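You operate a simulated robot arm through the tools that you are given. There is no shell and no other tool. Be economical: measure what you need, move in short steps, check, and stop when the job is done.

The job below is to be done with a simulated robot arm. You get a single attempt, and the scene is never put back.

## Task
Put one of the black caps from the top of the steel bench on the upper shelf under the steel bench. Then turn the tester knob to 24 V. Then shut the middle bench drawer. Then stack the 3/8 in white pot from the top of the steel bench on top of the 5/16 in white pot. Then push the left cabinet door shut. Then close the right cabinet door. Then stack the can that says "Acid" from the top of the oil table on top of the can labelled "High water". Then take the white pad from the lower board of the oil table and put it on the free top of the steel shelf. Then put the core carton from the parts table on the top of the steel bench. Then open the waste bin lid. Do these in the order given. Set down upright: core carton.
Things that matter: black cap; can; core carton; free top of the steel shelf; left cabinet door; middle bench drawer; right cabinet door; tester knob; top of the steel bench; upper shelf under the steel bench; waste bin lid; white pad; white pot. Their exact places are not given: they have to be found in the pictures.

Only the result counts: the job must be done as asked and must still hold three seconds after the hand-in. Knocking over, shifting, dropping, spilling or breaking anything else fails it. A push-on lid holds only when it is set on centred and level and pressed home; a screw cap is set on level and turned clockwise until tight.

## Robot
A 6-joint arm with a two-finger parallel gripper on a trunk, on a base that drives. Base frame: it is fixed to the floor where the robot stands at the start and does not move with it; the origin is under the middle of the robot, x ahead of it, y to its left, z up. Units: m, degrees, N and s.
With the tool pointing down near the work surface it reaches from about 0.1 to 0.74 m from the robot's upright axis, wherever it stands. Its first joint turns from -115.0 to 115.0 degrees. Places, roughly: black cap (3x3x3 cm) [0.8, 0.3, 0.9]; can [-2.5, 1.75, 1]; core carton [-2.5, -1, 0.75]; free top of the steel shelf (24x24 cm) [-0.26, 4.14, 0.96]; left cabinet door [0, -0.7, 0.5]; middle bench drawer [0.3, 1.3, 0.5]; right cabinet door [-0.5, -0.7, 0.5]; tester knob [0.5, 1.3, 0.9]; top of the steel bench [0.7, 0.7, 0.9]; upper shelf under the steel bench [0.6, 0.4, 0.5]; waste bin lid [0.3, -1, 0.4]; white pad (11x7x3 cm) [-2.3, 1.8, 0.4]; white pot [0.75, 1.25, 1]. Payload 4.2 kg.
Tool frame: the origin (TCP) lies between the finger pads and is the grasp point; the fingertips stand 0.023 m ahead of it; z points along the fingers, y is the line along which they close. Largest opening 0.094 m; finger width 0.038, thickness 0.01; the body of the gripper, 0.054 by 0.096 m, starts 0.039 m behind the TCP.
Orientation is that of the tool frame in the base frame, as a unit quaternion [x, y, z, w]. With the fingers straight down and closing along the base's y, the tool's x points along the base's -x, its y along +y and its z along -z.

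## Interface
- The arm moves only by the tool drive_tool. Its argument "increments" is a list of rows, each a list of 7 numbers: the shift along the tool's x, y, z in m, then the turn, a rotation vector about the tool's x, y, z in degrees, then the closure, from 0 (fully open) to 1 (shut). In form: [[dx, dy, dz, rx, ry, rz, claw], ...]. A call has 1 to 12 rows; each row is the pose to reach, as a shift and turn from the pose commanded when the call began, along the tool's axes at that moment. A row lasts 0.2 s, in which the tool goes at most 0.05 m and 8.6 degrees; a call with a longer step from one row to the next is refused whole, and so is a gripper value outside its range. Where a pose cannot be reached the arm comes as near as it can. A force on the tool above 40 N (or 10 N above the force at the start of the call, whichever is more), or a blocked arm, ends the call early, and 0.2 s more pass. The fingers move at their own pace (about 0.108 m/s each) and stop on an object; they squeeze with about 34 N. The grip force told is the motor's: it shows also when the fingers shut on nothing. Time passes only in rows, and 0.2 s behind the last, so rows that repeat a pose let the fingers close. The reply holds the time, the measured pose of the TCP, the force on the tool along the base axes, the opening and the grip force, in the units named above and with some noise, with the torque about the TCP (base axes, N m) and any sound that the robot's microphone picked up.
- Cameras (640 x 400 px; columns grow to the right, rows downward): "scene" is now at [0.168, 0.1082, 1.2448]; the picture's right is [-0.99, -0.17, 0.00], its down [-0.09, 0.55, -0.83] and it looks along [0.14, -0.82, -0.56] (base axes); focal length 252 px, centre (320, 200). "wrist" rides on the gripper at [0.086, 0.016, -0.075] in the tool frame; the picture's right is [-0.18, 0.98, 0.00], its down [-0.58, -0.11, -0.81] and it looks along [-0.79, -0.15, 0.59] (tool axes); focal length 243 px, centre (320, 200).
- get_image(camera): a new picture of that camera. The clock stands still meanwhile.
- move_column(by): slides the trunk up (or, below 0, down) by that many m; the arm and the scene camera ride with it, the base frame stays. It gives what a move gives, with no picture.
- steer(legs): drives the robot by 1 to 6 legs, each [ahead, turn to the left] in m and degrees, along the robot's own axes; the way and the turn of a leg run together, so that a leg with both is an arc; at most 1.5 m and 180 degrees a leg. The arm and the cameras ride along, it lands a little off, and it stops where it bumps. It gives what a move gives.
- turn_head(pan, tilt): turns the head with the scene camera to pan (to the left, within 80 degrees either way) and tilt (down, from -29 to 69), counted from straight ahead of the robot. It gives what a move gives.
- probe_pixels(camera, pixels): for up to 12 pixels [column, row] of the newest picture of that camera ("zoom" is the newest enlarged one), the place [x, y, z] in the base frame of the surface seen there, good to about 0.002 m. The clock stands still meanwhile.
- enlarge(camera, box): a new picture of the part [left, top, right, bottom] of that camera's present view, enlarged. The clock stands still meanwhile.
- hand_in(): hands the job in; it is judged then, once.

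Keep the steps short. Do not move on a guess: measure, check each grasp and each placing, and mend mistakes. In all there are 145 turns and 172 pictures (those below and enlarged ones count). Leave the gripper open and the arm clear of the work at the hand-in unless told otherwise, and finish with a single line.

The tools are called after ">>>" as name(argument=value, ...) on one line, values as JSON. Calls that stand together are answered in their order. drive_tool: Moves the arm, as the interface text tells. Its arguments: {"type":"object","properties":{"increments":{"type":"array","items":{"type":"array","items":{"type":"number"}}}},"required":["increments"]} The other tools are called the same way: move_column (by) slides the trunk up or down; steer (legs) drives the base; turn_head (pan, tilt) turns the head that bears the scene camera; get_image (camera) takes a picture; probe_pixels (camera, pixels) gives the place of the surface under pixels of a picture; enlarge (camera, box) takes an enlarged picture of a part of a camera's view; hand_in () hands the job in.

At the start:

```text
time_s: 0.0
tool_pos: [0.0871, -0.4612, 1.1326]
tcp_rot: [-0.001, 1.0, 0.0, 0.0]
contact_force: [0.0, -0.1, 0.2]
moment: [0.02, -0.01, 0.0]
width: 0.094
finger_force: 0.1
trunk travel left (down, up): [-0.6, 0.39]
robot x, y, heading: [0.0013, -0.0031, -0.0]
head pan, tilt: [-80.2, 33.8]
```

scene: 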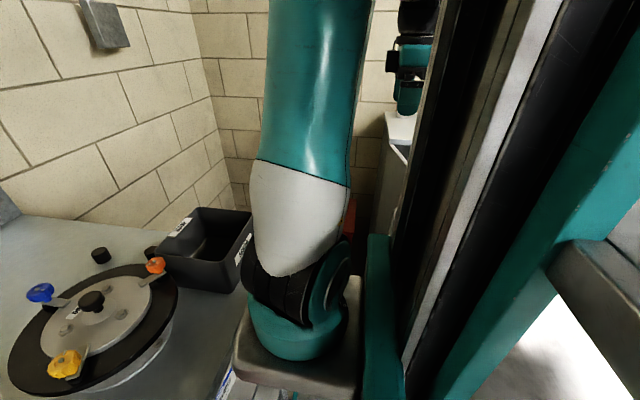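
wrist: 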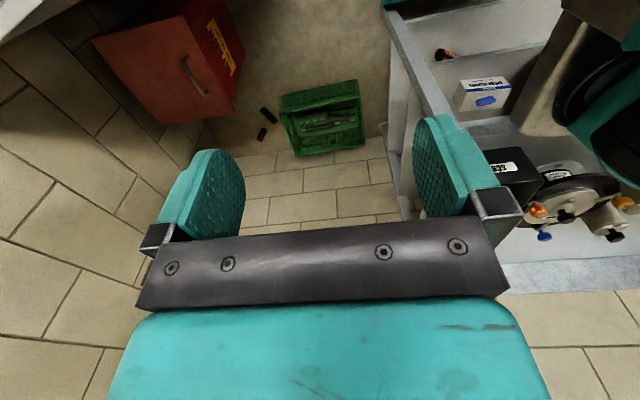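

I'll look around first: head ahead toward the steel bench.

>>> turn_head(pan=0, tilt=40)

>>> get_image(camera="scene")

>>> turn_head(pan=60, tilt=35)

>>> get_image(camera="scene")

```text
time_s: 1.5
tool_pos: [0.0874, -0.4618, 1.1326]
tcp_rot: [0.0, 1.0, 0.0, 0.001]
contact_force: [-0.5, -0.5, 0.4]
moment: [-0.03, -0.04, -0.01]
width: 0.0941
finger_force: 0.0
trunk travel left (down, up): [-0.6, 0.39]
robot x, y, heading: [-0.0004, 0.0002, 0.1]
head pan, tilt: [0.0, 40.0]
```

```text
169 pictures are left
```

scene: 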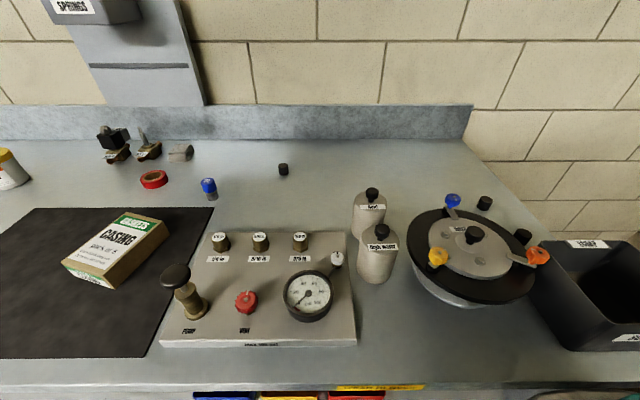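

```text
time_s: 2.8
tool_pos: [0.0881, -0.4615, 1.1337]
tcp_rot: [0.0, 1.0, 0.0, 0.0]
contact_force: [-0.3, -0.7, 0.2]
moment: [0.02, 0.02, -0.04]
width: 0.0938
finger_force: 0.0
trunk travel left (down, up): [-0.6, 0.39]
robot x, y, heading: [0.0022, -0.0019, 0.1]
head pan, tilt: [60.0, 35.0]
```

```text
168 pictures are left
```

scene: 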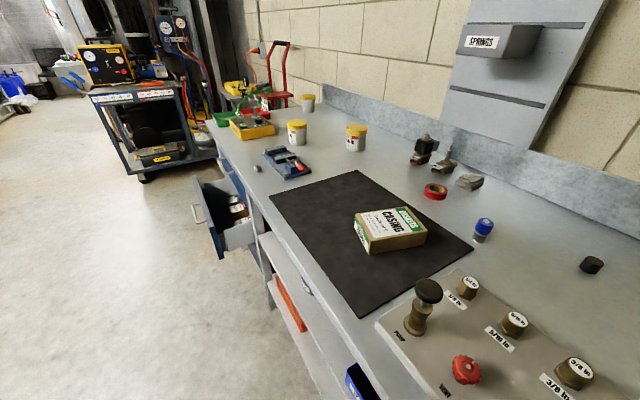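

I see three small black caps, a casing box, pots and an open drawer. Probing key points in this view, then a detailed look back ahead.

>>> probe_pixels(camera="scene", pixels=[[591, 264], [356, 140], [297, 130], [307, 102], [197, 215], [221, 250], [290, 305], [330, 370], [285, 165], [255, 125], [345, 330], [230, 170]])

>>> enlarge(camera="scene", box=[180, 70, 400, 280])

>>> turn_head(pan=-20, tilt=45)

>>> get_image(camera="scene")

```text
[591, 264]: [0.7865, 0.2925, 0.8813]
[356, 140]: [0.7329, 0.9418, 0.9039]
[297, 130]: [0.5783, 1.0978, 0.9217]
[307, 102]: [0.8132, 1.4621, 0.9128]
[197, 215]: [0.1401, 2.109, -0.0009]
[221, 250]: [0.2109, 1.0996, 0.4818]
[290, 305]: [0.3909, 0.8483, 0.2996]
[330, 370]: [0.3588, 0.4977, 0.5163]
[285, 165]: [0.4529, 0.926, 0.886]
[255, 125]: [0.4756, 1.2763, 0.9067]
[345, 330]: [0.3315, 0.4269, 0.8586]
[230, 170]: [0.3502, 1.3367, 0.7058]
```

```text
1.90 times, centred on (290, 175) of scene
```

zoom: 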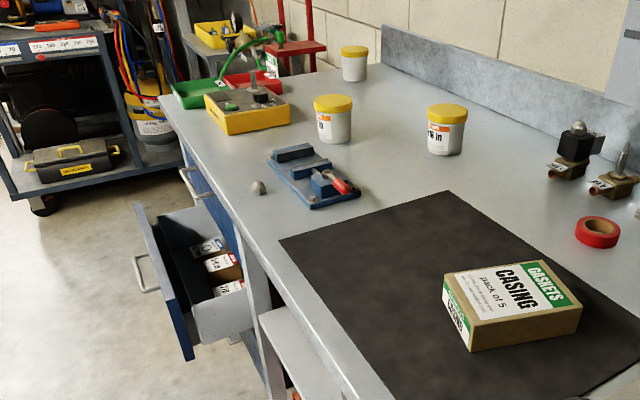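

```text
time_s: 4.4
tool_pos: [0.0887, -0.4615, 1.1329]
tcp_rot: [0.0, 1.0, 0.0, 0.0]
contact_force: [0.0, -0.4, 0.0]
moment: [-0.01, 0.0, -0.03]
width: 0.0941
finger_force: 0.0
trunk travel left (down, up): [-0.6, 0.39]
robot x, y, heading: [-0.0003, -0.0006, -0.0]
head pan, tilt: [-20.0, 45.0]
```

```text
166 pictures are left
```

scene: 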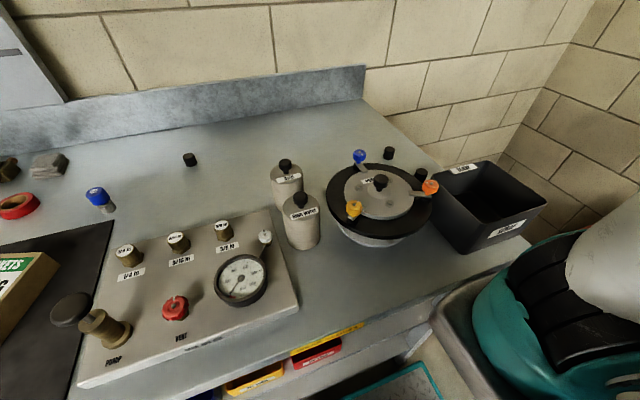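

Probing caps and bench edges here, then looking down at the space before the robot.

>>> probe_pixels(camera="scene", pixels=[[190, 156], [190, 168], [389, 150], [421, 172], [285, 162], [300, 195], [376, 180], [440, 260], [530, 240], [300, 345], [250, 160]])

>>> turn_head(pan=20, tilt=69)

>>> get_image(camera="scene")

>>> turn_head(pan=80, tilt=20)

>>> get_image(camera="scene")

```text
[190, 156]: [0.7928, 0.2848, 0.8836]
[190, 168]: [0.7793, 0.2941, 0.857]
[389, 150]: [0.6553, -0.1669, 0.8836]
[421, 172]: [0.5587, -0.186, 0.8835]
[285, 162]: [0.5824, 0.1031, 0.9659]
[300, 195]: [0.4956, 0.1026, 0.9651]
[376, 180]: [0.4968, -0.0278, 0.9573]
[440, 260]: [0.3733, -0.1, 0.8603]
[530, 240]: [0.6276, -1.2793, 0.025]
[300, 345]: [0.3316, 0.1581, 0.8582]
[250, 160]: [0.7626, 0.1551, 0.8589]
```

```text
time_s: 5.4
tool_pos: [0.0877, -0.462, 1.1335]
tcp_rot: [0.0, 1.0, 0.0, 0.0]
contact_force: [-0.3, -0.9, -0.1]
moment: [0.01, 0.01, 0.0]
width: 0.0939
finger_force: 0.0
trunk travel left (down, up): [-0.6, 0.39]
robot x, y, heading: [-0.0024, -0.0002, 0.0]
head pan, tilt: [20.0, 68.8]
```

```text
165 pictures are left
```

scene: 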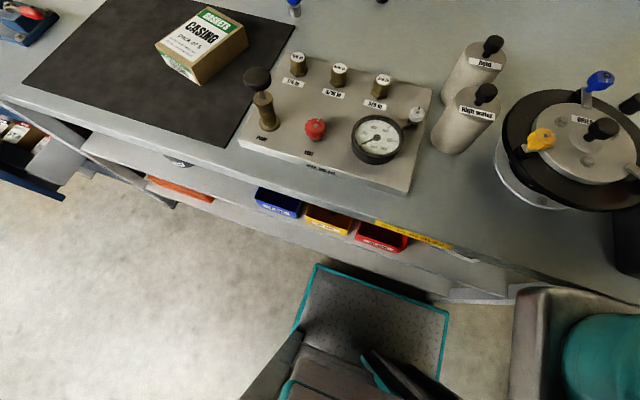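

```text
time_s: 6.7
tool_pos: [0.0876, -0.4609, 1.1332]
tcp_rot: [0.0, 1.0, 0.001, 0.001]
contact_force: [-0.1, -0.5, 0.5]
moment: [-0.03, 0.0, 0.0]
width: 0.0939
finger_force: 0.1
trunk travel left (down, up): [-0.6, 0.39]
robot x, y, heading: [-0.0004, -0.0037, -0.1]
head pan, tilt: [80.0, 20.0]
```

```text
164 pictures are left
```

scene: 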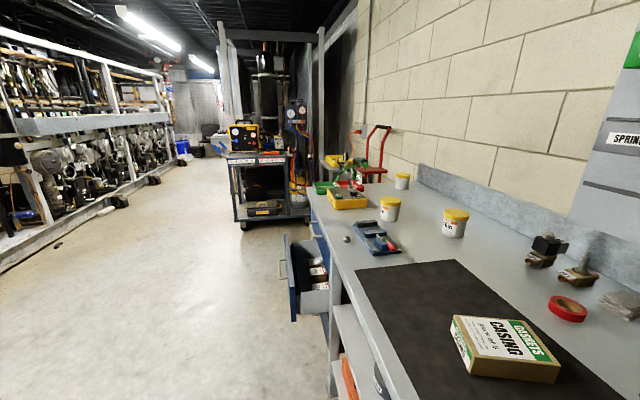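

I want to know where the arm's first axis stands; look right and probe the shoulder.

>>> turn_head(pan=-65, tilt=55)

>>> get_image(camera="scene")

>>> probe_pixels(camera="scene", pixels=[[200, 300], [250, 300], [300, 300], [350, 300], [250, 250], [300, 250], [350, 250], [400, 250], [250, 350], [300, 350], [350, 350], [300, 200]])

```text
time_s: 9.0
tool_pos: [0.0874, -0.4624, 1.1327]
tcp_rot: [0.0, 1.0, 0.0, -0.001]
contact_force: [0.8, 0.1, 0.5]
moment: [0.0, 0.0, 0.0]
width: 0.094
finger_force: 0.2
trunk travel left (down, up): [-0.6, 0.39]
robot x, y, heading: [-0.0005, 0.0006, 0.0]
head pan, tilt: [-65.0, 55.0]
```

```text
163 pictures are left
```

scene: 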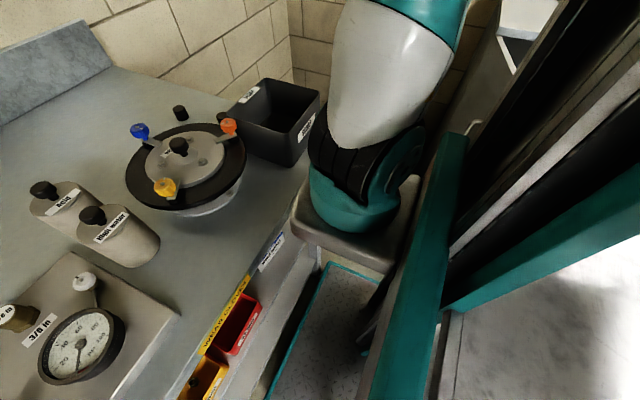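

```text
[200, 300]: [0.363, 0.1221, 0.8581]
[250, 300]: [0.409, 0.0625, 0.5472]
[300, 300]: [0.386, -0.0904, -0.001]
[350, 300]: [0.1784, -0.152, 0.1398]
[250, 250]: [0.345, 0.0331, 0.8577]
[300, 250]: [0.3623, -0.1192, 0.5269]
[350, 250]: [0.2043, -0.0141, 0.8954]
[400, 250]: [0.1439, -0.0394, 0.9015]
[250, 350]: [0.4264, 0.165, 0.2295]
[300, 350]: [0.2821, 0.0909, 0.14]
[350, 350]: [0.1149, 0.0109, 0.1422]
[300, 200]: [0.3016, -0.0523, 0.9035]
```

Bench top is z≈0.858, and the lone cap sits at about (0.787, 0.289), top 0.884. Swinging the arm around at height toward it.

>>> drive_tool(increments=[[-0.045, 0, 0, 0, 0, 0, 0], [-0.09, 0, 0, 0, 0, 0, 0], [-0.135, 0, 0, 0, 0, 0, 0], [-0.18, 0.005, 0, 0, 0, 0, 0], [-0.225, 0.01, 0, 0, 0, 0, 0], [-0.27, 0.02, 0, 0, 0, 0, 0], [-0.3, 0.055, 0, 0, 0, 0, 0], [-0.33, 0.09, 0, 0, 0, 0, 0], [-0.36, 0.125, 0, 0, 0, 0, 0], [-0.39, 0.16, 0, 0, 0, 0, 0], [-0.42, 0.195, 0, 0, 0, 0, 0], [-0.45, 0.23, 0, 0, 0, 0, 0]])

>>> drive_tool(increments=[[-0.02, 0.045, 0, 0, 0, 0, 0], [-0.04, 0.09, 0, 0, 0, 0, 0], [-0.06, 0.135, 0, 0, 0, 0, 0], [-0.08, 0.18, 0, 0, 0, 0, 0], [-0.1, 0.225, 0, 0, 0, 0, 0], [-0.12, 0.27, 0, 0, 0, 0, 0], [-0.135, 0.315, 0, 0, 0, 0, 0], [-0.15, 0.36, 0, 0, 0, 0, 0], [-0.15, 0.405, 0, 0, 0, 0, 0], [-0.15, 0.45, 0, 0, 0, 0, 0]])

>>> turn_head(pan=10, tilt=40)

>>> get_image(camera="scene")

>>> get_image(camera="wrist")

```text
time_s: 11.6
tool_pos: [0.5389, -0.2329, 1.133]
tcp_rot: [0.001, 1.0, 0.0, 0.0]
contact_force: [-0.4, 0.2, 0.1]
moment: [0.0, -0.04, -0.02]
width: 0.0942
finger_force: 0.1
trunk travel left (down, up): [-0.6, 0.39]
robot x, y, heading: [-0.0036, -0.0007, 0.0]
head pan, tilt: [-65.0, 55.0]
```

```text
time_s: 13.8
tool_pos: [0.6878, 0.2201, 1.1332]
tcp_rot: [0.001, 1.0, 0.001, 0.0]
contact_force: [-0.9, -1.0, -0.1]
moment: [0.01, -0.03, -0.01]
width: 0.0941
finger_force: 0.0
trunk travel left (down, up): [-0.6, 0.39]
robot x, y, heading: [-0.0005, 0.0009, -0.1]
head pan, tilt: [-65.0, 55.0]
```

```text
time_s: 15.3
tool_pos: [0.6878, 0.221, 1.1317]
tcp_rot: [0.0, 1.0, 0.0, -0.001]
contact_force: [-0.6, 0.6, -0.3]
moment: [0.0, 0.03, -0.01]
width: 0.0941
finger_force: 0.0
trunk travel left (down, up): [-0.6, 0.39]
robot x, y, heading: [0.0003, -0.0004, 0.1]
head pan, tilt: [10.0, 40.0]
```

```text
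162 pictures are left
```

scene: 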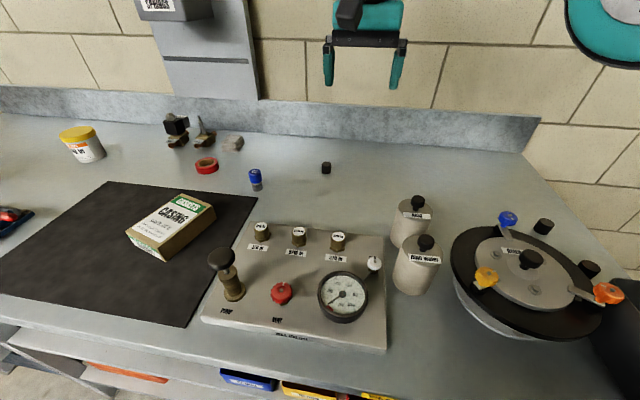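

```text
161 pictures are left
```

wrist: 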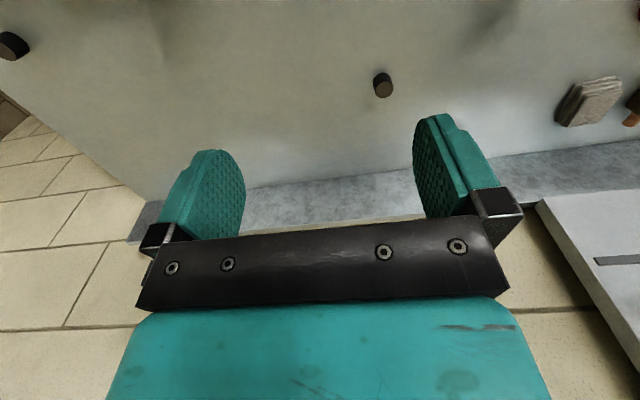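

The cap shows at (383,85) in the wrist view. Measuring it precisely.

>>> probe_pixels(camera="wrist", pixels=[[386, 78], [376, 90], [392, 90], [383, 94], [381, 82]])

>>> probe_pixels(camera="scene", pixels=[[326, 164], [326, 170], [322, 167], [330, 167], [150, 12], [225, 60]])

```text
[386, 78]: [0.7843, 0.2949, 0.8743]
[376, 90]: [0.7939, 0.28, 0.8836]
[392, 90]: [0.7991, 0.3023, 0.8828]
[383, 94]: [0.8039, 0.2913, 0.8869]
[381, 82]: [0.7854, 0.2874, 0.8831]
```

```text
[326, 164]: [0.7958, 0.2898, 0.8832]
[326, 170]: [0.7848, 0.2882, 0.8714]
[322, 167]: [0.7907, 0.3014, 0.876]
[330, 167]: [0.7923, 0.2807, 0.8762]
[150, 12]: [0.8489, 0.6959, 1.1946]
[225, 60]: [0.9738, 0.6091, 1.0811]
```

Cap centre ≈ (0.796, 0.291). To be able to set it on the shelf under the bench I'll grip with the tool pitched 45° and the wrist camera on the upper side, so first turn the tool 180° about its axis.

>>> drive_tool(increments=[[0, 0, 0, 0, 0, 8.2, 0], [0, 0, 0, 0, 0, 16.4, 0], [0, 0, 0, 0, 0, 24.6, 0], [0, 0, 0, 0, 0, 32.8, 0], [0, 0, 0, 0, 0, 41, 0], [0, 0, 0, 0, 0, 49.2, 0], [0, 0, 0, 0, 0, 57.4, 0], [0, 0, 0, 0, 0, 65.6, 0], [0, 0, 0, 0, 0, 73.8, 0], [0, 0, 0, 0, 0, 82, 0], [0, 0, 0, 0, 0, 90, 0]])

>>> drive_tool(increments=[[0, 0, 0, 0, 0, 8.2, 0], [0, 0, 0, 0, 0, 16.4, 0], [0, 0, 0, 0, 0, 24.6, 0], [0, 0, 0, 0, 0, 32.8, 0], [0, 0, 0, 0, 0, 41, 0], [0, 0, 0, 0, 0, 49.2, 0], [0, 0, 0, 0, 0, 57.4, 0], [0, 0, 0, 0, 0, 65.6, 0], [0, 0, 0, 0, 0, 73.8, 0], [0, 0, 0, 0, 0, 82, 0], [0, 0, 0, 0, 0, 90, 0]])

```text
time_s: 17.7
tool_pos: [0.6881, 0.2191, 1.134]
tcp_rot: [0.707, 0.707, 0.0, 0.001]
contact_force: [0.3, 0.8, 0.0]
moment: [0.01, 0.01, 0.0]
width: 0.0938
finger_force: 0.0
trunk travel left (down, up): [-0.6, 0.39]
robot x, y, heading: [0.0007, -0.0023, 0.1]
head pan, tilt: [10.0, 40.0]
```

```text
time_s: 20.1
tool_pos: [0.6733, 0.2061, 1.1134]
tcp_rot: [1.0, -0.001, 0.0, -0.002]
contact_force: [0.5, -0.1, -0.3]
moment: [0.03, -0.03, 0.02]
width: 0.0939
finger_force: 0.1
out of reach, approached as far as the arm can: row 8, 9, 10, 11
trunk travel left (down, up): [-0.6, 0.39]
robot x, y, heading: [0.0001, -0.0031, -0.1]
head pan, tilt: [10.0, 40.0]
```

Flipped. Now pitch 45° so the fingers point ahead-and-down.

>>> drive_tool(increments=[[0, 0, 0, 0, 7.5, 0, 0], [0, 0, 0, 0, 15, 0, 0], [0, 0, 0, 0, 22.5, 0, 0], [0, 0, 0, 0, 30, 0, 0], [0, 0, 0, 0, 37.5, 0, 0], [0, 0, 0, 0, 45, 0, 0]])

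>>> get_image(camera="scene")

```text
time_s: 21.5
tool_pos: [0.7402, 0.2601, 1.153]
tcp_rot: [0.926, -0.004, 0.377, 0.008]
contact_force: [-0.3, -0.5, 0.5]
moment: [0.01, -0.01, 0.06]
width: 0.0941
finger_force: 0.1
out of reach, approached as far as the arm can: row 2, 3, 4, 5, 6
trunk travel left (down, up): [-0.6, 0.39]
robot x, y, heading: [0.0016, 0.0016, 0.0]
head pan, tilt: [10.0, 40.0]
```

```text
160 pictures are left
```

scene: 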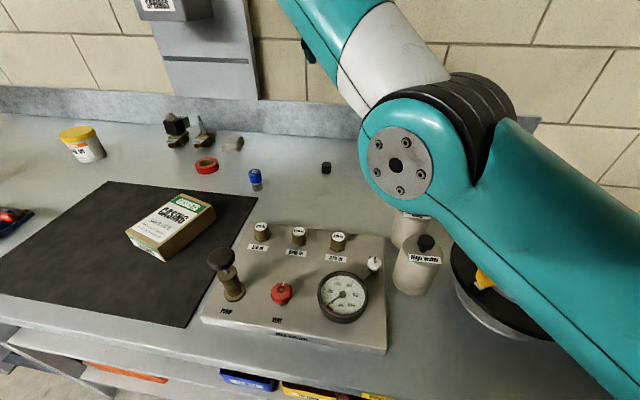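

The elbow has dropped toward the bottles; check its clearance.

>>> probe_pixels(camera="scene", pixels=[[398, 212], [440, 230], [480, 265], [395, 165], [520, 300], [600, 370], [425, 242], [375, 60]])

>>> get_image(camera="wrist")

```text
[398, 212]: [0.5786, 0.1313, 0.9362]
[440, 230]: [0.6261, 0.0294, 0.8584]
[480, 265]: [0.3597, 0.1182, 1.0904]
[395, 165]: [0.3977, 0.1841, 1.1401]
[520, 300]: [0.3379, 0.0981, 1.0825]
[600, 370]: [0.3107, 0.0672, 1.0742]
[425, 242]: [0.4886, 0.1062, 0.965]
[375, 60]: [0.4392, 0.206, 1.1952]
```

```text
159 pictures are left
```

wrist: 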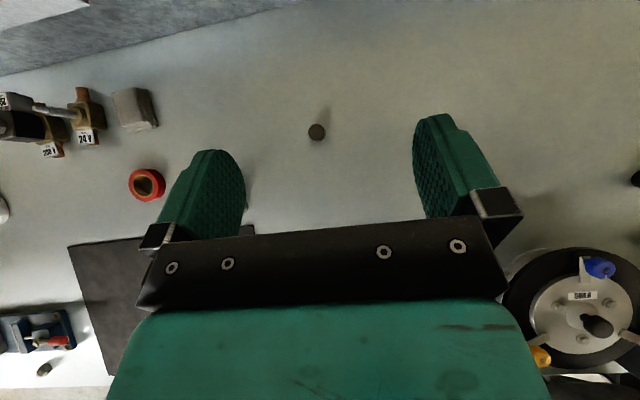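

Elbow clearance is only ~0.1 m. I'll raise the trunk so the arm comes from above, then look.

>>> move_column(by=0.25)

>>> drive_tool(increments=[[-0.028, 0.0, 0.028, 0, 0, 0, 0], [-0.056, 0, 0.056, 0, 0, 0, 0], [-0.084, 0.0, 0.084, 0, 0, 0, 0], [-0.112, 0, 0.112, 0, 0, 0, 0], [-0.14, 0.0, 0.14, 0, 0, 0, 0], [-0.168, 0, 0.168, 0, 0, 0, 0]])

>>> get_image(camera="scene")

```text
time_s: 24.1
tool_pos: [0.7401, 0.2614, 1.4035]
tcp_rot: [0.926, -0.002, 0.377, 0.006]
contact_force: [-0.1, 0.6, -0.3]
moment: [0.03, -0.04, 0.01]
width: 0.0941
finger_force: 0.0
trunk travel left (down, up): [-0.85, 0.14]
robot x, y, heading: [-0.0022, 0.0032, 0.1]
head pan, tilt: [10.0, 40.0]
```

```text
time_s: 25.5
tool_pos: [0.7096, 0.3336, 1.266]
tcp_rot: [0.934, -0.023, 0.352, 0.054]
contact_force: [-0.5, -1.0, 0.3]
moment: [0.0, 0.05, 0.03]
width: 0.0941
finger_force: 0.0
out of reach, approached as far as the arm can: row 1, 2, 3, 4, 5, 6
trunk travel left (down, up): [-0.85, 0.14]
robot x, y, heading: [0.0009, 0.0005, -0.2]
head pan, tilt: [10.0, 40.0]
```

```text
158 pictures are left
```

scene: 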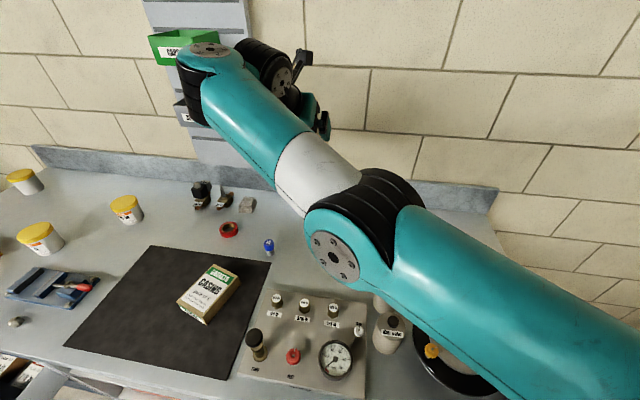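

That configuration is bad (wrist near the wall bins). Retreating toward the robot and undoing the pitch.

>>> drive_tool(increments=[[-0.024, 0.025, -0.024, 0, -7, 0, 0], [-0.048, 0.05, -0.048, 0, -14, 0, 0], [-0.072, 0.075, -0.072, 0, -21, 0, 0], [-0.096, 0.1, -0.096, 0, -28, 0, 0], [-0.12, 0.125, -0.12, 0, -35, 0, 0], [-0.144, 0.15, -0.144, 0, -43, 0, 0]])

>>> get_image(camera="scene")

```text
time_s: 26.9
tool_pos: [0.5309, 0.2438, 1.3637]
tcp_rot: [0.998, -0.041, -0.019, 0.045]
contact_force: [0.3, 0.7, -0.2]
moment: [-0.05, 0.03, 0.0]
width: 0.0936
finger_force: 0.0
out of reach, approached as far as the arm can: row 1, 2, 3, 4, 5, 6
trunk travel left (down, up): [-0.85, 0.14]
robot x, y, heading: [-0.0029, 0.0023, 0.2]
head pan, tilt: [10.0, 40.0]
```

```text
157 pictures are left
```

scene: 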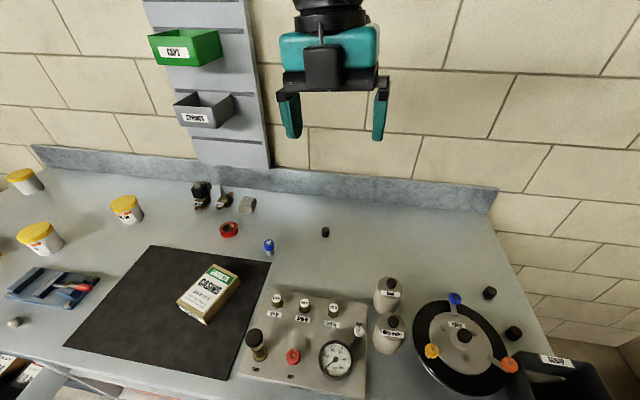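

Elbow is up again. I'll turn the tool back to its original unflipped orientation.

>>> drive_tool(increments=[[0, 0, 0, 0, 0, -8.2, 0], [0, 0, 0, 0, 0, -16.4, 0], [0, 0, 0, 0, 0, -24.6, 0], [0, 0, 0, 0, 0, -32.8, 0], [0, 0, 0, 0, 0, -41, 0], [0, 0, 0, 0, 0, -49.2, 0], [0, 0, 0, 0, 0, -57.4, 0], [0, 0, 0, 0, 0, -65.6, 0], [0, 0, 0, 0, 0, -73.8, 0], [0, 0, 0, 0, 0, -82, 0], [0, 0, 0, 0, 0, -90, 0]])

>>> drive_tool(increments=[[0, 0, 0, 0, 0, -8.2, 0], [0, 0, 0, 0, 0, -16.4, 0], [0, 0, 0, 0, 0, -24.6, 0], [0, 0, 0, 0, 0, -32.8, 0], [0, 0, 0, 0, 0, -41, 0], [0, 0, 0, 0, 0, -49.2, 0], [0, 0, 0, 0, 0, -57.4, 0], [0, 0, 0, 0, 0, -65.6, 0], [0, 0, 0, 0, 0, -73.8, 0], [0, 0, 0, 0, 0, -82, 0], [0, 0, 0, 0, 0, -90, 0]])

>>> get_image(camera="scene")

```text
time_s: 29.3
tool_pos: [0.5317, 0.2483, 1.3627]
tcp_rot: [0.734, 0.678, -0.041, 0.019]
contact_force: [-0.2, 0.0, 0.4]
moment: [-0.02, 0.0, 0.03]
width: 0.0943
finger_force: 0.1
trunk travel left (down, up): [-0.85, 0.14]
robot x, y, heading: [0.0013, 0.0023, 0.1]
head pan, tilt: [10.0, 40.0]
```

```text
time_s: 31.7
tool_pos: [0.5309, 0.2485, 1.3628]
tcp_rot: [0.039, 0.998, -0.043, -0.016]
contact_force: [0.3, 0.6, 0.4]
moment: [0.01, 0.01, 0.0]
width: 0.094
finger_force: 0.0
trunk travel left (down, up): [-0.85, 0.14]
robot x, y, heading: [-0.0012, 0.0003, -0.0]
head pan, tilt: [10.0, 40.0]
```

```text
156 pictures are left
```

scene: 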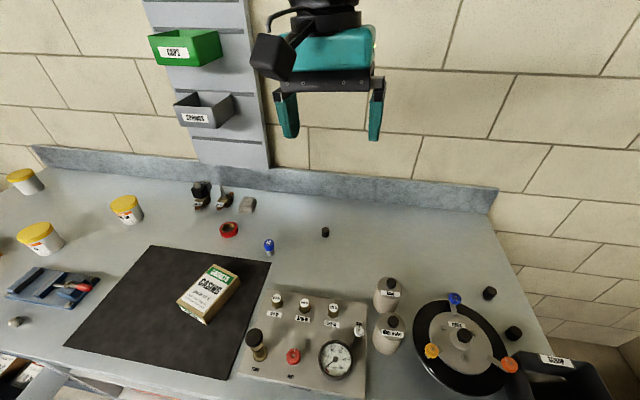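

Now the camera arm is on the near side again. Correct the residual tilt, lower trunk a bit, and move above the cap.

>>> drive_tool(increments=[[0, 0, 0, -4.9, -1.8, -4.5, 0], [0, 0, 0, -4.9, -1.8, -4.5, 0]])

>>> move_column(by=-0.2)

>>> drive_tool(increments=[[-0.04, 0.008, 0, 0, 0, 0, 0], [-0.08, 0.016, 0, 0, 0, 0, 0], [-0.12, 0.024, 0, 0, 0, 0, 0], [-0.16, 0.032, 0, 0, 0, 0, 0], [-0.2, 0.04, 0.0, 0, 0, 0, 0], [-0.2, 0.04, 0.045, 0, 0, 0, 0], [-0.2, 0.04, 0.09, 0, 0, 0, 0], [-0.2, 0.04, 0.09, 0, -7, 0, 0], [-0.2, 0.04, 0.09, 0, -14, 0, 0], [-0.2, 0.04, 0.09, 0, -20, 0, 0], [-0.2, 0.04, 0.09, 0, -25, 0, 0]])

>>> get_image(camera="wrist")

>>> get_image(camera="scene")

```text
time_s: 32.3
tool_pos: [0.5422, 0.2589, 1.3808]
tcp_rot: [0.001, 1.0, -0.002, 0.0]
contact_force: [-0.3, -0.6, 0.4]
moment: [0.03, 0.0, -0.01]
width: 0.0938
finger_force: 0.1
out of reach, approached as far as the arm can: row 1, 2
trunk travel left (down, up): [-0.85, 0.14]
robot x, y, heading: [-0.0008, 0.0014, 0.0]
head pan, tilt: [10.0, 40.0]
```

```text
time_s: 34.4
tool_pos: [0.5421, 0.2602, 1.182]
tcp_rot: [0.002, 1.0, -0.003, -0.002]
contact_force: [0.9, 0.2, 0.4]
moment: [0.0, 0.0, 0.02]
width: 0.094
finger_force: 0.0
trunk travel left (down, up): [-0.65, 0.34]
robot x, y, heading: [-0.0017, 0.0001, -0.1]
head pan, tilt: [10.0, 40.0]
```

```text
time_s: 36.8
tool_pos: [0.7065, 0.278, 1.1146]
tcp_rot: [0.003, 0.979, -0.007, 0.205]
contact_force: [0.1, -0.8, -0.9]
moment: [0.02, 0.01, 0.01]
width: 0.094
finger_force: 0.1
out of reach, approached as far as the arm can: row 4, 5, 6, 7, 8, 9, 10, 11
trunk travel left (down, up): [-0.65, 0.34]
robot x, y, heading: [-0.0009, 0.0013, 0.1]
head pan, tilt: [10.0, 40.0]
```

```text
155 pictures are left
```

wrist: 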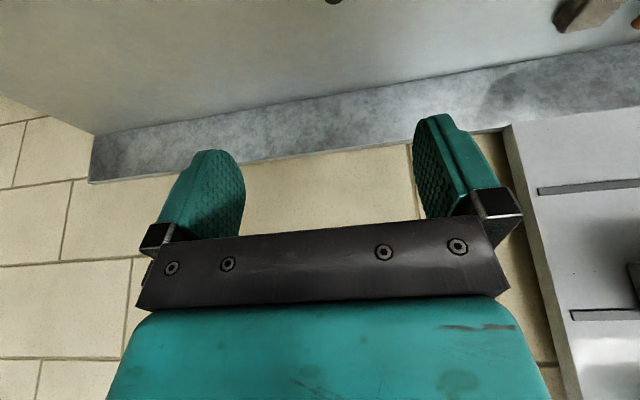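

```text
154 pictures are left
```

scene: 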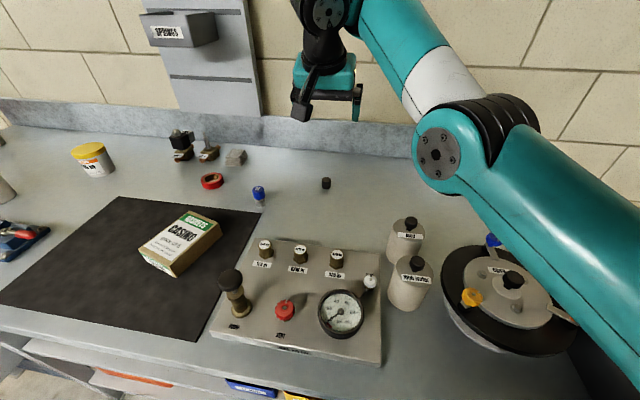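

The cap is beyond arm reach from here (~0.85 m); I need to stand closer. First retract the arm a bit, then look down to measure the deck and the lower shelf.

>>> drive_tool(increments=[[0, 0, 0, 0, 7, 0, 0], [0, 0, 0, 0, 14, 0, 0], [0, 0, 0, 0, 21, 0, 0], [0, 0, 0, 0, 25, 0, 0]])

>>> drive_tool(increments=[[0.045, 0, -0.015, 0, 0, 0, 0], [0.09, 0, -0.03, 0, 0, 0, 0], [0.135, 0, -0.045, 0, 0, 0, 0], [0.18, 0, -0.06, 0, 0, 0, 0], [0.22, 0, -0.06, 0, 0, 0, 0]])

>>> turn_head(pan=0, tilt=69)

>>> get_image(camera="scene")

```text
time_s: 37.8
tool_pos: [0.7074, 0.2779, 1.1171]
tcp_rot: [0.002, 1.0, -0.002, 0.02]
contact_force: [0.2, -0.7, 0.8]
moment: [-0.01, 0.0, 0.0]
width: 0.0941
finger_force: 0.0
out of reach, approached as far as the arm can: row 4
trunk travel left (down, up): [-0.65, 0.34]
robot x, y, heading: [-0.0007, 0.0014, 0.2]
head pan, tilt: [10.0, 40.0]
```

```text
time_s: 39.0
tool_pos: [0.4882, 0.2789, 1.1798]
tcp_rot: [0.003, 1.0, -0.002, 0.0]
contact_force: [0.8, 0.3, -0.2]
moment: [0.02, 0.02, 0.01]
width: 0.0939
finger_force: 0.0
trunk travel left (down, up): [-0.65, 0.34]
robot x, y, heading: [0.0029, 0.0031, 0.1]
head pan, tilt: [10.0, 40.0]
```

```text
time_s: 40.0
tool_pos: [0.488, 0.2792, 1.1797]
tcp_rot: [0.002, 1.0, -0.002, -0.001]
contact_force: [0.1, 0.1, 0.7]
moment: [-0.01, 0.04, 0.02]
width: 0.0942
finger_force: 0.0
trunk travel left (down, up): [-0.65, 0.34]
robot x, y, heading: [0.0006, 0.0013, -0.1]
head pan, tilt: [0.0, 68.8]
```

```text
153 pictures are left
```

scene: 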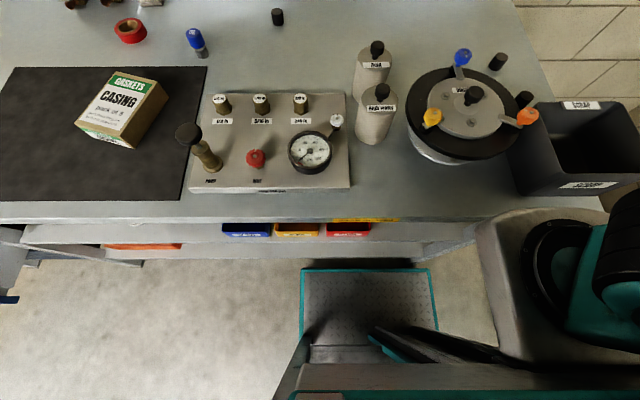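

>>> probe_pixels(camera="scene", pixels=[[305, 272], [425, 272], [435, 325], [305, 330], [250, 250], [200, 237], [430, 245], [245, 228], [340, 228], [130, 245], [30, 235], [450, 265]])

```text
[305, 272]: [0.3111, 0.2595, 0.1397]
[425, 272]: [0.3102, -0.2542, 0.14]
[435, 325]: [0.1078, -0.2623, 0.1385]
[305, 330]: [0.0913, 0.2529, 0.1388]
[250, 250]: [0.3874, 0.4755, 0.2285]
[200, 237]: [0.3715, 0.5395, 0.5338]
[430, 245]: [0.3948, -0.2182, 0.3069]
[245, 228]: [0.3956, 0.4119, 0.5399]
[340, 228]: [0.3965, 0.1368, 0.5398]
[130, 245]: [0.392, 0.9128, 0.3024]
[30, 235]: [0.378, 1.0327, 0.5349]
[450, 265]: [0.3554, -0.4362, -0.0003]
```

Deck front is x=0.31, shelf front x≈0.37, upper shelf z≈0.535. The other two caps near (0.655,-0.167) and (0.559,-0.186) are within reach; check they're the same kind.

>>> turn_head(pan=-15, tilt=50)

>>> enlarge(camera="scene", box=[160, 80, 480, 280])

```text
time_s: 40.8
tool_pos: [0.4887, 0.2779, 1.1803]
tcp_rot: [0.002, 1.0, -0.002, -0.001]
contact_force: [0.8, -0.1, 0.0]
moment: [0.0, 0.0, -0.02]
width: 0.0939
finger_force: 0.0
trunk travel left (down, up): [-0.65, 0.34]
robot x, y, heading: [0.0013, 0.0002, -0.1]
head pan, tilt: [-15.0, 50.0]
```

```text
2.00 times, centred on (320, 180) of scene
```

zoom: 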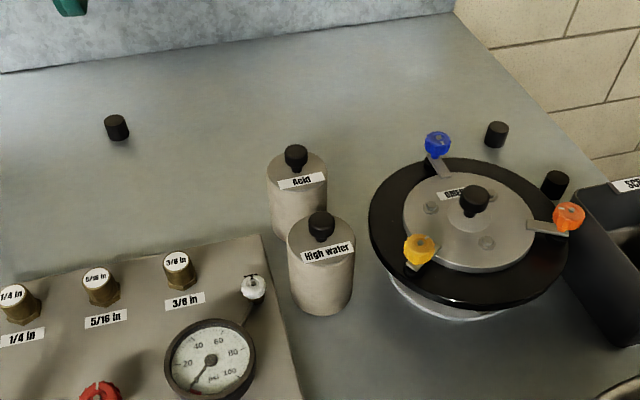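

All three caps look alike. I'll take the one at zoom (497,134); measuring it and its neighbours.

>>> probe_pixels(camera="zoom", pixels=[[497, 126], [497, 142], [489, 134], [506, 134], [437, 140], [448, 165], [520, 185], [570, 210], [555, 180], [475, 195], [470, 160]])

```text
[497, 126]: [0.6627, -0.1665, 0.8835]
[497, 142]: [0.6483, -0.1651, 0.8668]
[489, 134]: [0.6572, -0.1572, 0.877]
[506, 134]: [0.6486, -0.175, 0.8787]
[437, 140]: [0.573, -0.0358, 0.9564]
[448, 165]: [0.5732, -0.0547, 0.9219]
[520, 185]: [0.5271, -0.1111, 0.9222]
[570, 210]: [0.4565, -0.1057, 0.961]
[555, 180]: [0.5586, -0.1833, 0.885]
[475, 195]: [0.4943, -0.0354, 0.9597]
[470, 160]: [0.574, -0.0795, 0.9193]
```

All clear. Moving above that cap with fingers partly closed (~6 cm).

>>> drive_tool(increments=[[-0.015, -0.042, 0, 0, 0, 0, 0.35], [-0.03, -0.084, 0, 0, 0, 0, 0.35], [-0.05, -0.126, 0, 0, 0, 0, 0.35], [-0.07, -0.168, 0, 0, 0, 0, 0.35], [-0.09, -0.21, 0, 0, 0, 0, 0.35], [-0.11, -0.252, 0, 0, 0, 0, 0.35], [-0.13, -0.294, 0, 0, 0, 0, 0.35], [-0.15, -0.336, 0, 0, 0, 0, 0.35], [-0.16, -0.378, 0, 0, 0, 0, 0.35], [-0.17, -0.415, 0.02, 0, 0, 0, 0.35], [-0.17, -0.445, 0.06, 0, 0, 0, 0.35], [-0.17, -0.445, 0.1, 0, 0, 0, 0.35]])

>>> get_image(camera="wrist")

>>> get_image(camera="scene")

```text
time_s: 43.4
tool_pos: [0.6539, -0.1679, 1.0783]
tcp_rot: [0.002, 1.0, -0.002, -0.001]
contact_force: [0.5, -0.4, 0.5]
moment: [-0.02, -0.04, -0.01]
width: 0.0611
finger_force: 0.1
trunk travel left (down, up): [-0.65, 0.34]
robot x, y, heading: [-0.0009, 0.0001, 0.1]
head pan, tilt: [-15.0, 50.0]
```

```text
151 pictures are left
```

wrist: 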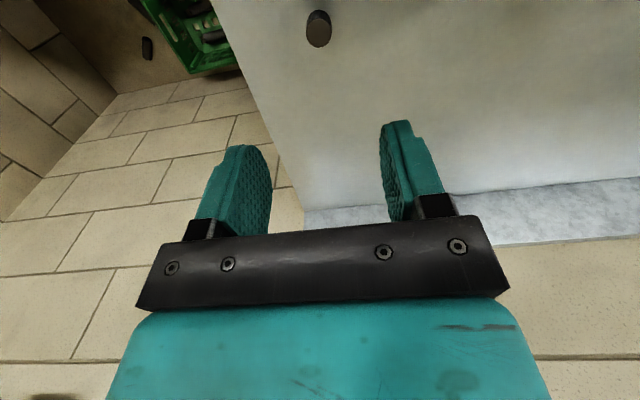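

```text
150 pictures are left
```

scene: 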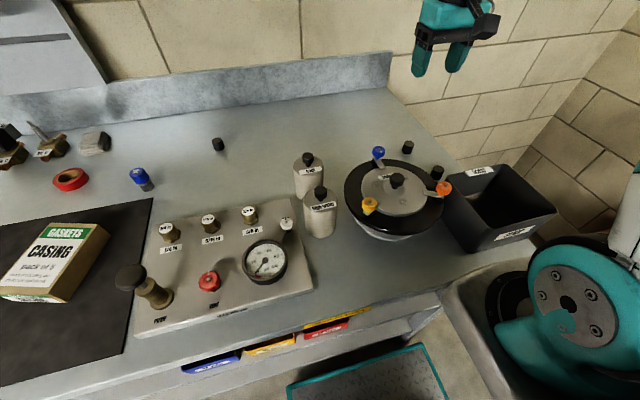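

>>> probe_pixels(camera="wrist", pixels=[[318, 30], [318, 44], [307, 35], [330, 35], [318, 15]])

>>> drive_tool(increments=[[0, 0, 0.045, 0, 0, 0, 0.35], [0, 0, 0.09, 0, 0, 0, 0.35], [-0.004, 0, 0.13, 0, 0, 0, 0.35]])

>>> get_image(camera="wrist")

```text
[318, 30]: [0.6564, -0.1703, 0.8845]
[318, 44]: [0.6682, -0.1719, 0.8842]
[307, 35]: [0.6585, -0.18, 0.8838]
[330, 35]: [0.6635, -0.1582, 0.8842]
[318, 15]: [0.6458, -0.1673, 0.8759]
```

```text
time_s: 44.2
tool_pos: [0.6575, -0.1665, 0.9483]
tcp_rot: [0.002, 1.0, -0.002, 0.0]
contact_force: [0.1, 0.3, 0.4]
moment: [-0.01, -0.03, -0.01]
width: 0.0612
finger_force: 0.2
trunk travel left (down, up): [-0.65, 0.34]
robot x, y, heading: [0.0017, -0.0019, 0.3]
head pan, tilt: [-15.0, 50.0]
```

```text
149 pictures are left
```

wrist: 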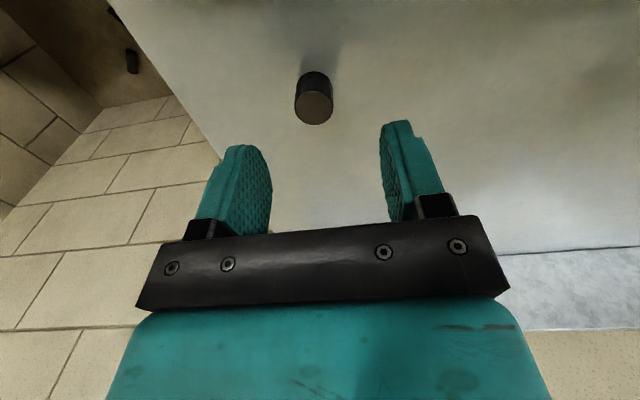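

Cap centre ≈ (0.659,-0.169). Going down to z≈0.886 and closing.

>>> drive_tool(increments=[[-0.002, -0.003, 0.03, 0, 0, 0, 0.35], [-0.002, -0.003, 0.062, 0, 0, 0, 0.35], [-0.002, -0.003, 0.062, 0, 0, 0, 1], [-0.002, -0.003, 0.062, 0, 0, 0, 1], [-0.002, -0.003, 0.062, 0, 0, 0, 1]])

>>> drive_tool(increments=[[0, 0, -0.045, 0, 0, 0, 1], [0, 0, -0.09, 0, 0, 0, 1], [0, 0, -0.135, 0, 0, 0, 1], [0, 0, -0.18, 0, 0, 0, 1]])

>>> get_image(camera="wrist")

```text
time_s: 45.4
tool_pos: [0.6623, -0.1698, 0.8874]
tcp_rot: [0.002, 1.0, -0.002, -0.001]
contact_force: [-0.1, -0.2, -0.5]
moment: [0.0, 0.01, 0.01]
width: 0.0232
finger_force: 33.8
trunk travel left (down, up): [-0.65, 0.34]
robot x, y, heading: [0.0002, 0.0019, -0.0]
head pan, tilt: [-15.0, 50.0]
```

```text
time_s: 46.4
tool_pos: [0.6621, -0.1694, 1.0667]
tcp_rot: [0.002, 1.0, -0.002, -0.001]
contact_force: [0.5, -0.1, 0.7]
moment: [0.03, 0.02, -0.03]
width: 0.0229
finger_force: 34.0
trunk travel left (down, up): [-0.65, 0.34]
robot x, y, heading: [0.0015, -0.0008, -0.1]
head pan, tilt: [-15.0, 50.0]
```

```text
148 pictures are left
```

wrist: 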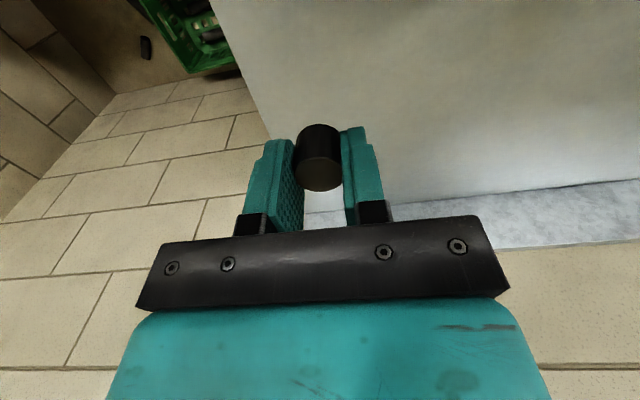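

Cap held (23 mm). Retract the arm over the robot, back off from the bench and shift left so I can view the shelf.

>>> drive_tool(increments=[[0.03, 0, -0.03, 0, 0, 0, 1], [0.06, 0.0, -0.06, 0, 0, 0, 1], [0.1, 0.0, -0.08, 0, 0, 0, 1], [0.145, 0.0, -0.08, 0, 0, 0, 1], [0.19, 0.0, -0.08, 0, 0, 0, 1], [0.23, 0.0, -0.08, 0, 0, 0, 1]])

>>> steer(legs=[[-0.5, 0], [0, 90], [0.65, 0], [0, -90]])

>>> move_column(by=-0.35)

>>> turn_head(pan=0, tilt=30)

>>> get_image(camera="scene")

```text
time_s: 47.8
tool_pos: [0.4481, -0.1713, 1.145]
tcp_rot: [0.001, 1.0, -0.001, -0.001]
contact_force: [-0.4, -0.1, 0.5]
moment: [0.0, -0.03, 0.01]
width: 0.023
finger_force: 33.6
out of reach, approached as far as the arm can: row 6
trunk travel left (down, up): [-0.65, 0.34]
robot x, y, heading: [-0.0031, 0.0009, 0.2]
head pan, tilt: [-15.0, 50.0]
```

```text
time_s: 61.6
tool_pos: [-0.0559, 0.4977, 1.1464]
tcp_rot: [-0.013, 1.0, -0.001, -0.001]
contact_force: [0.5, 0.5, -0.4]
moment: [-0.01, -0.04, 0.01]
width: 0.0231
finger_force: 33.5
trunk travel left (down, up): [-0.65, 0.34]
robot x, y, heading: [-0.511, 0.6564, 1.6]
head pan, tilt: [-15.0, 50.0]
```

```text
time_s: 65.0
tool_pos: [-0.0552, 0.4986, 0.7964]
tcp_rot: [-0.013, 1.0, -0.001, 0.0]
contact_force: [-0.2, 0.2, 0.0]
moment: [0.04, -0.06, -0.01]
width: 0.0224
finger_force: 33.6
trunk travel left (down, up): [-0.3, 0.69]
robot x, y, heading: [-0.5106, 0.6582, 1.8]
head pan, tilt: [-15.0, 50.0]
```

```text
time_s: 65.8
tool_pos: [-0.0544, 0.4982, 0.7961]
tcp_rot: [-0.013, 1.0, -0.001, -0.001]
contact_force: [0.7, 0.2, 0.8]
moment: [0.01, 0.02, 0.0]
width: 0.0228
finger_force: 33.8
trunk travel left (down, up): [-0.3, 0.69]
robot x, y, heading: [-0.5085, 0.6558, 1.8]
head pan, tilt: [0.0, 30.0]
```

```text
147 pictures are left
```

scene: 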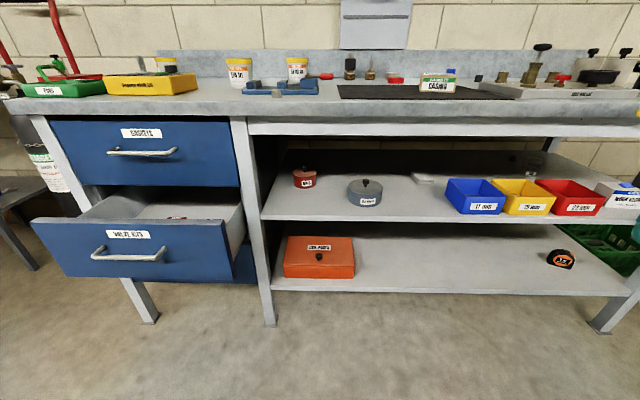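

Clear view. Upper shelf has free room around pixel (412,203) between the grey tin and the blue bin. Measuring.

>>> probe_pixels(camera="scene", pixels=[[412, 205], [412, 218], [412, 190], [380, 195], [446, 195], [422, 178], [412, 130], [412, 118], [340, 150], [365, 180], [130, 255], [60, 160]])

```text
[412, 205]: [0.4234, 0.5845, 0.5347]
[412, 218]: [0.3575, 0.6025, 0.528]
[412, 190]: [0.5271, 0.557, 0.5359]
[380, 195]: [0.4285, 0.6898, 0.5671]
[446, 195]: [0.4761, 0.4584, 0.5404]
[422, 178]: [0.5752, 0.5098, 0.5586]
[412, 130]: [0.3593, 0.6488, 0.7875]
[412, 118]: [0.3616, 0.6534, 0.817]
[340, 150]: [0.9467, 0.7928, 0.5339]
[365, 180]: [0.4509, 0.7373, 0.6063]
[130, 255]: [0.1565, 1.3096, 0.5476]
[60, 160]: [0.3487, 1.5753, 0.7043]
```

Drive 0.25 m closer, then pitch the tool 45° forward in open space.

>>> steer(legs=[[0.25, -1.8]])

>>> drive_tool(increments=[[0.0, 0.01, 0.02, 0, -7.5, 0, 1], [0.0, 0.02, 0.04, 0, -15, 0, 1], [0.0, 0.03, 0.06, 0, -22.5, 0, 1], [0, 0.04, 0.08, 0, -30, 0, 1], [0, 0.05, 0.1, 0, -37.5, 0, 1], [0, 0.06, 0.12, 0, -45, 0, 1], [0, 0.07, 0.13, 0, -45, 0, 1]])

>>> get_image(camera="scene")

```text
time_s: 67.7
tool_pos: [0.1972, 0.4873, 0.7965]
tcp_rot: [0.003, 1.0, 0.0, 0.0]
contact_force: [-0.4, 0.0, -0.3]
moment: [0.01, 0.0, 0.01]
width: 0.023
finger_force: 33.6
trunk travel left (down, up): [-0.3, 0.69]
robot x, y, heading: [-0.2498, 0.6594, -0.1]
head pan, tilt: [0.0, 30.0]
```

```text
time_s: 69.3
tool_pos: [0.2953, 0.5479, 0.7583]
tcp_rot: [0.002, 0.924, -0.002, 0.383]
contact_force: [-0.1, -0.2, 0.7]
moment: [-0.03, 0.0, 0.01]
width: 0.0231
finger_force: 34.1
out of reach, approached as far as the arm can: row 1, 2, 3, 4, 5, 6, 7
trunk travel left (down, up): [-0.3, 0.69]
robot x, y, heading: [-0.245, 0.6643, -0.1]
head pan, tilt: [0.0, 30.0]
```

```text
146 pictures are left
```

scene: 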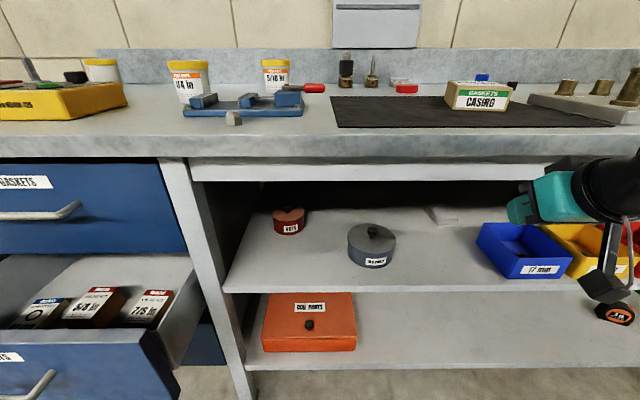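

Arm is near its inner limit, but attitude is right. Lower the trunk rigidly, then nudge left.

>>> move_column(by=-0.172)

>>> drive_tool(increments=[[0, 0, 0, 0, 0, 0, 1]])

```text
time_s: 71.2
tool_pos: [0.2966, 0.5478, 0.585]
tcp_rot: [0.002, 0.925, -0.002, 0.381]
contact_force: [-0.4, 0.4, -0.4]
moment: [0.01, -0.04, 0.0]
width: 0.0228
finger_force: 33.9
trunk travel left (down, up): [-0.128, 0.862]
robot x, y, heading: [-0.2528, 0.6563, -0.2]
head pan, tilt: [0.0, 30.0]
```

```text
time_s: 71.6
tool_pos: [0.2943, 0.5493, 0.5849]
tcp_rot: [0.002, 0.925, -0.002, 0.381]
contact_force: [0.1, -0.2, -0.4]
moment: [-0.02, -0.01, -0.02]
width: 0.0226
finger_force: 34.3
trunk travel left (down, up): [-0.128, 0.862]
robot x, y, heading: [-0.25, 0.6592, -0.2]
head pan, tilt: [0.0, 30.0]
```

Commanded pose resets to actual, good. Now move forward 0.125 m level and 0.035 m left.

>>> drive_tool(increments=[[0, 0.035, 0, 0, 0, 0, 1], [-0.03, 0.035, 0.03, 0, 0, 0, 1], [-0.06, 0.035, 0.06, 0, 0, 0, 1], [-0.088, 0.035, 0.088, 0, 0, 0, 1]])

>>> turn_head(pan=-5, tilt=25)

>>> get_image(camera="scene")

>>> get_image(camera="wrist")

```text
time_s: 72.6
tool_pos: [0.4207, 0.5826, 0.5858]
tcp_rot: [0.002, 0.924, -0.002, 0.382]
contact_force: [-0.3, 0.2, -0.6]
moment: [0.02, 0.01, -0.02]
width: 0.0227
finger_force: 34.6
trunk travel left (down, up): [-0.128, 0.862]
robot x, y, heading: [-0.2505, 0.6615, -0.3]
head pan, tilt: [0.0, 30.0]
```

```text
time_s: 73.3
tool_pos: [0.4195, 0.5829, 0.585]
tcp_rot: [0.002, 0.924, -0.002, 0.381]
contact_force: [0.3, 0.1, 0.8]
moment: [-0.01, -0.05, 0.0]
width: 0.0227
finger_force: 33.7
trunk travel left (down, up): [-0.128, 0.862]
robot x, y, heading: [-0.2495, 0.6627, -0.2]
head pan, tilt: [-5.0, 25.0]
```

```text
145 pictures are left
```

scene: 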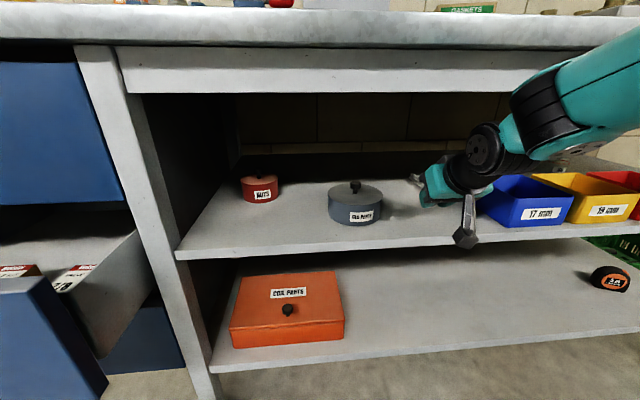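

```text
144 pictures are left
```

wrist: 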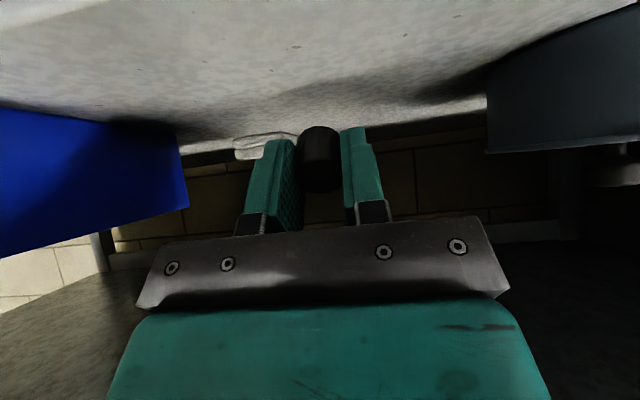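

Inside, with clear space. Reduce pitch slightly and lower toward the shelf.

>>> drive_tool(increments=[[0.005, 0, 0.005, 0, 7, 0, 1], [0.01, 0, 0.01, 0, 8, 0, 1], [0.0125, 0, 0.0125, 0, 8, 0, 1]])

```text
time_s: 74.1
tool_pos: [0.4197, 0.5824, 0.5665]
tcp_rot: [0.003, 0.949, -0.002, 0.315]
contact_force: [-0.5, -0.2, -0.6]
moment: [-0.02, -0.01, -0.03]
width: 0.0227
finger_force: 33.6
trunk travel left (down, up): [-0.128, 0.862]
robot x, y, heading: [-0.2493, 0.6598, -0.3]
head pan, tilt: [-5.0, 25.0]
```

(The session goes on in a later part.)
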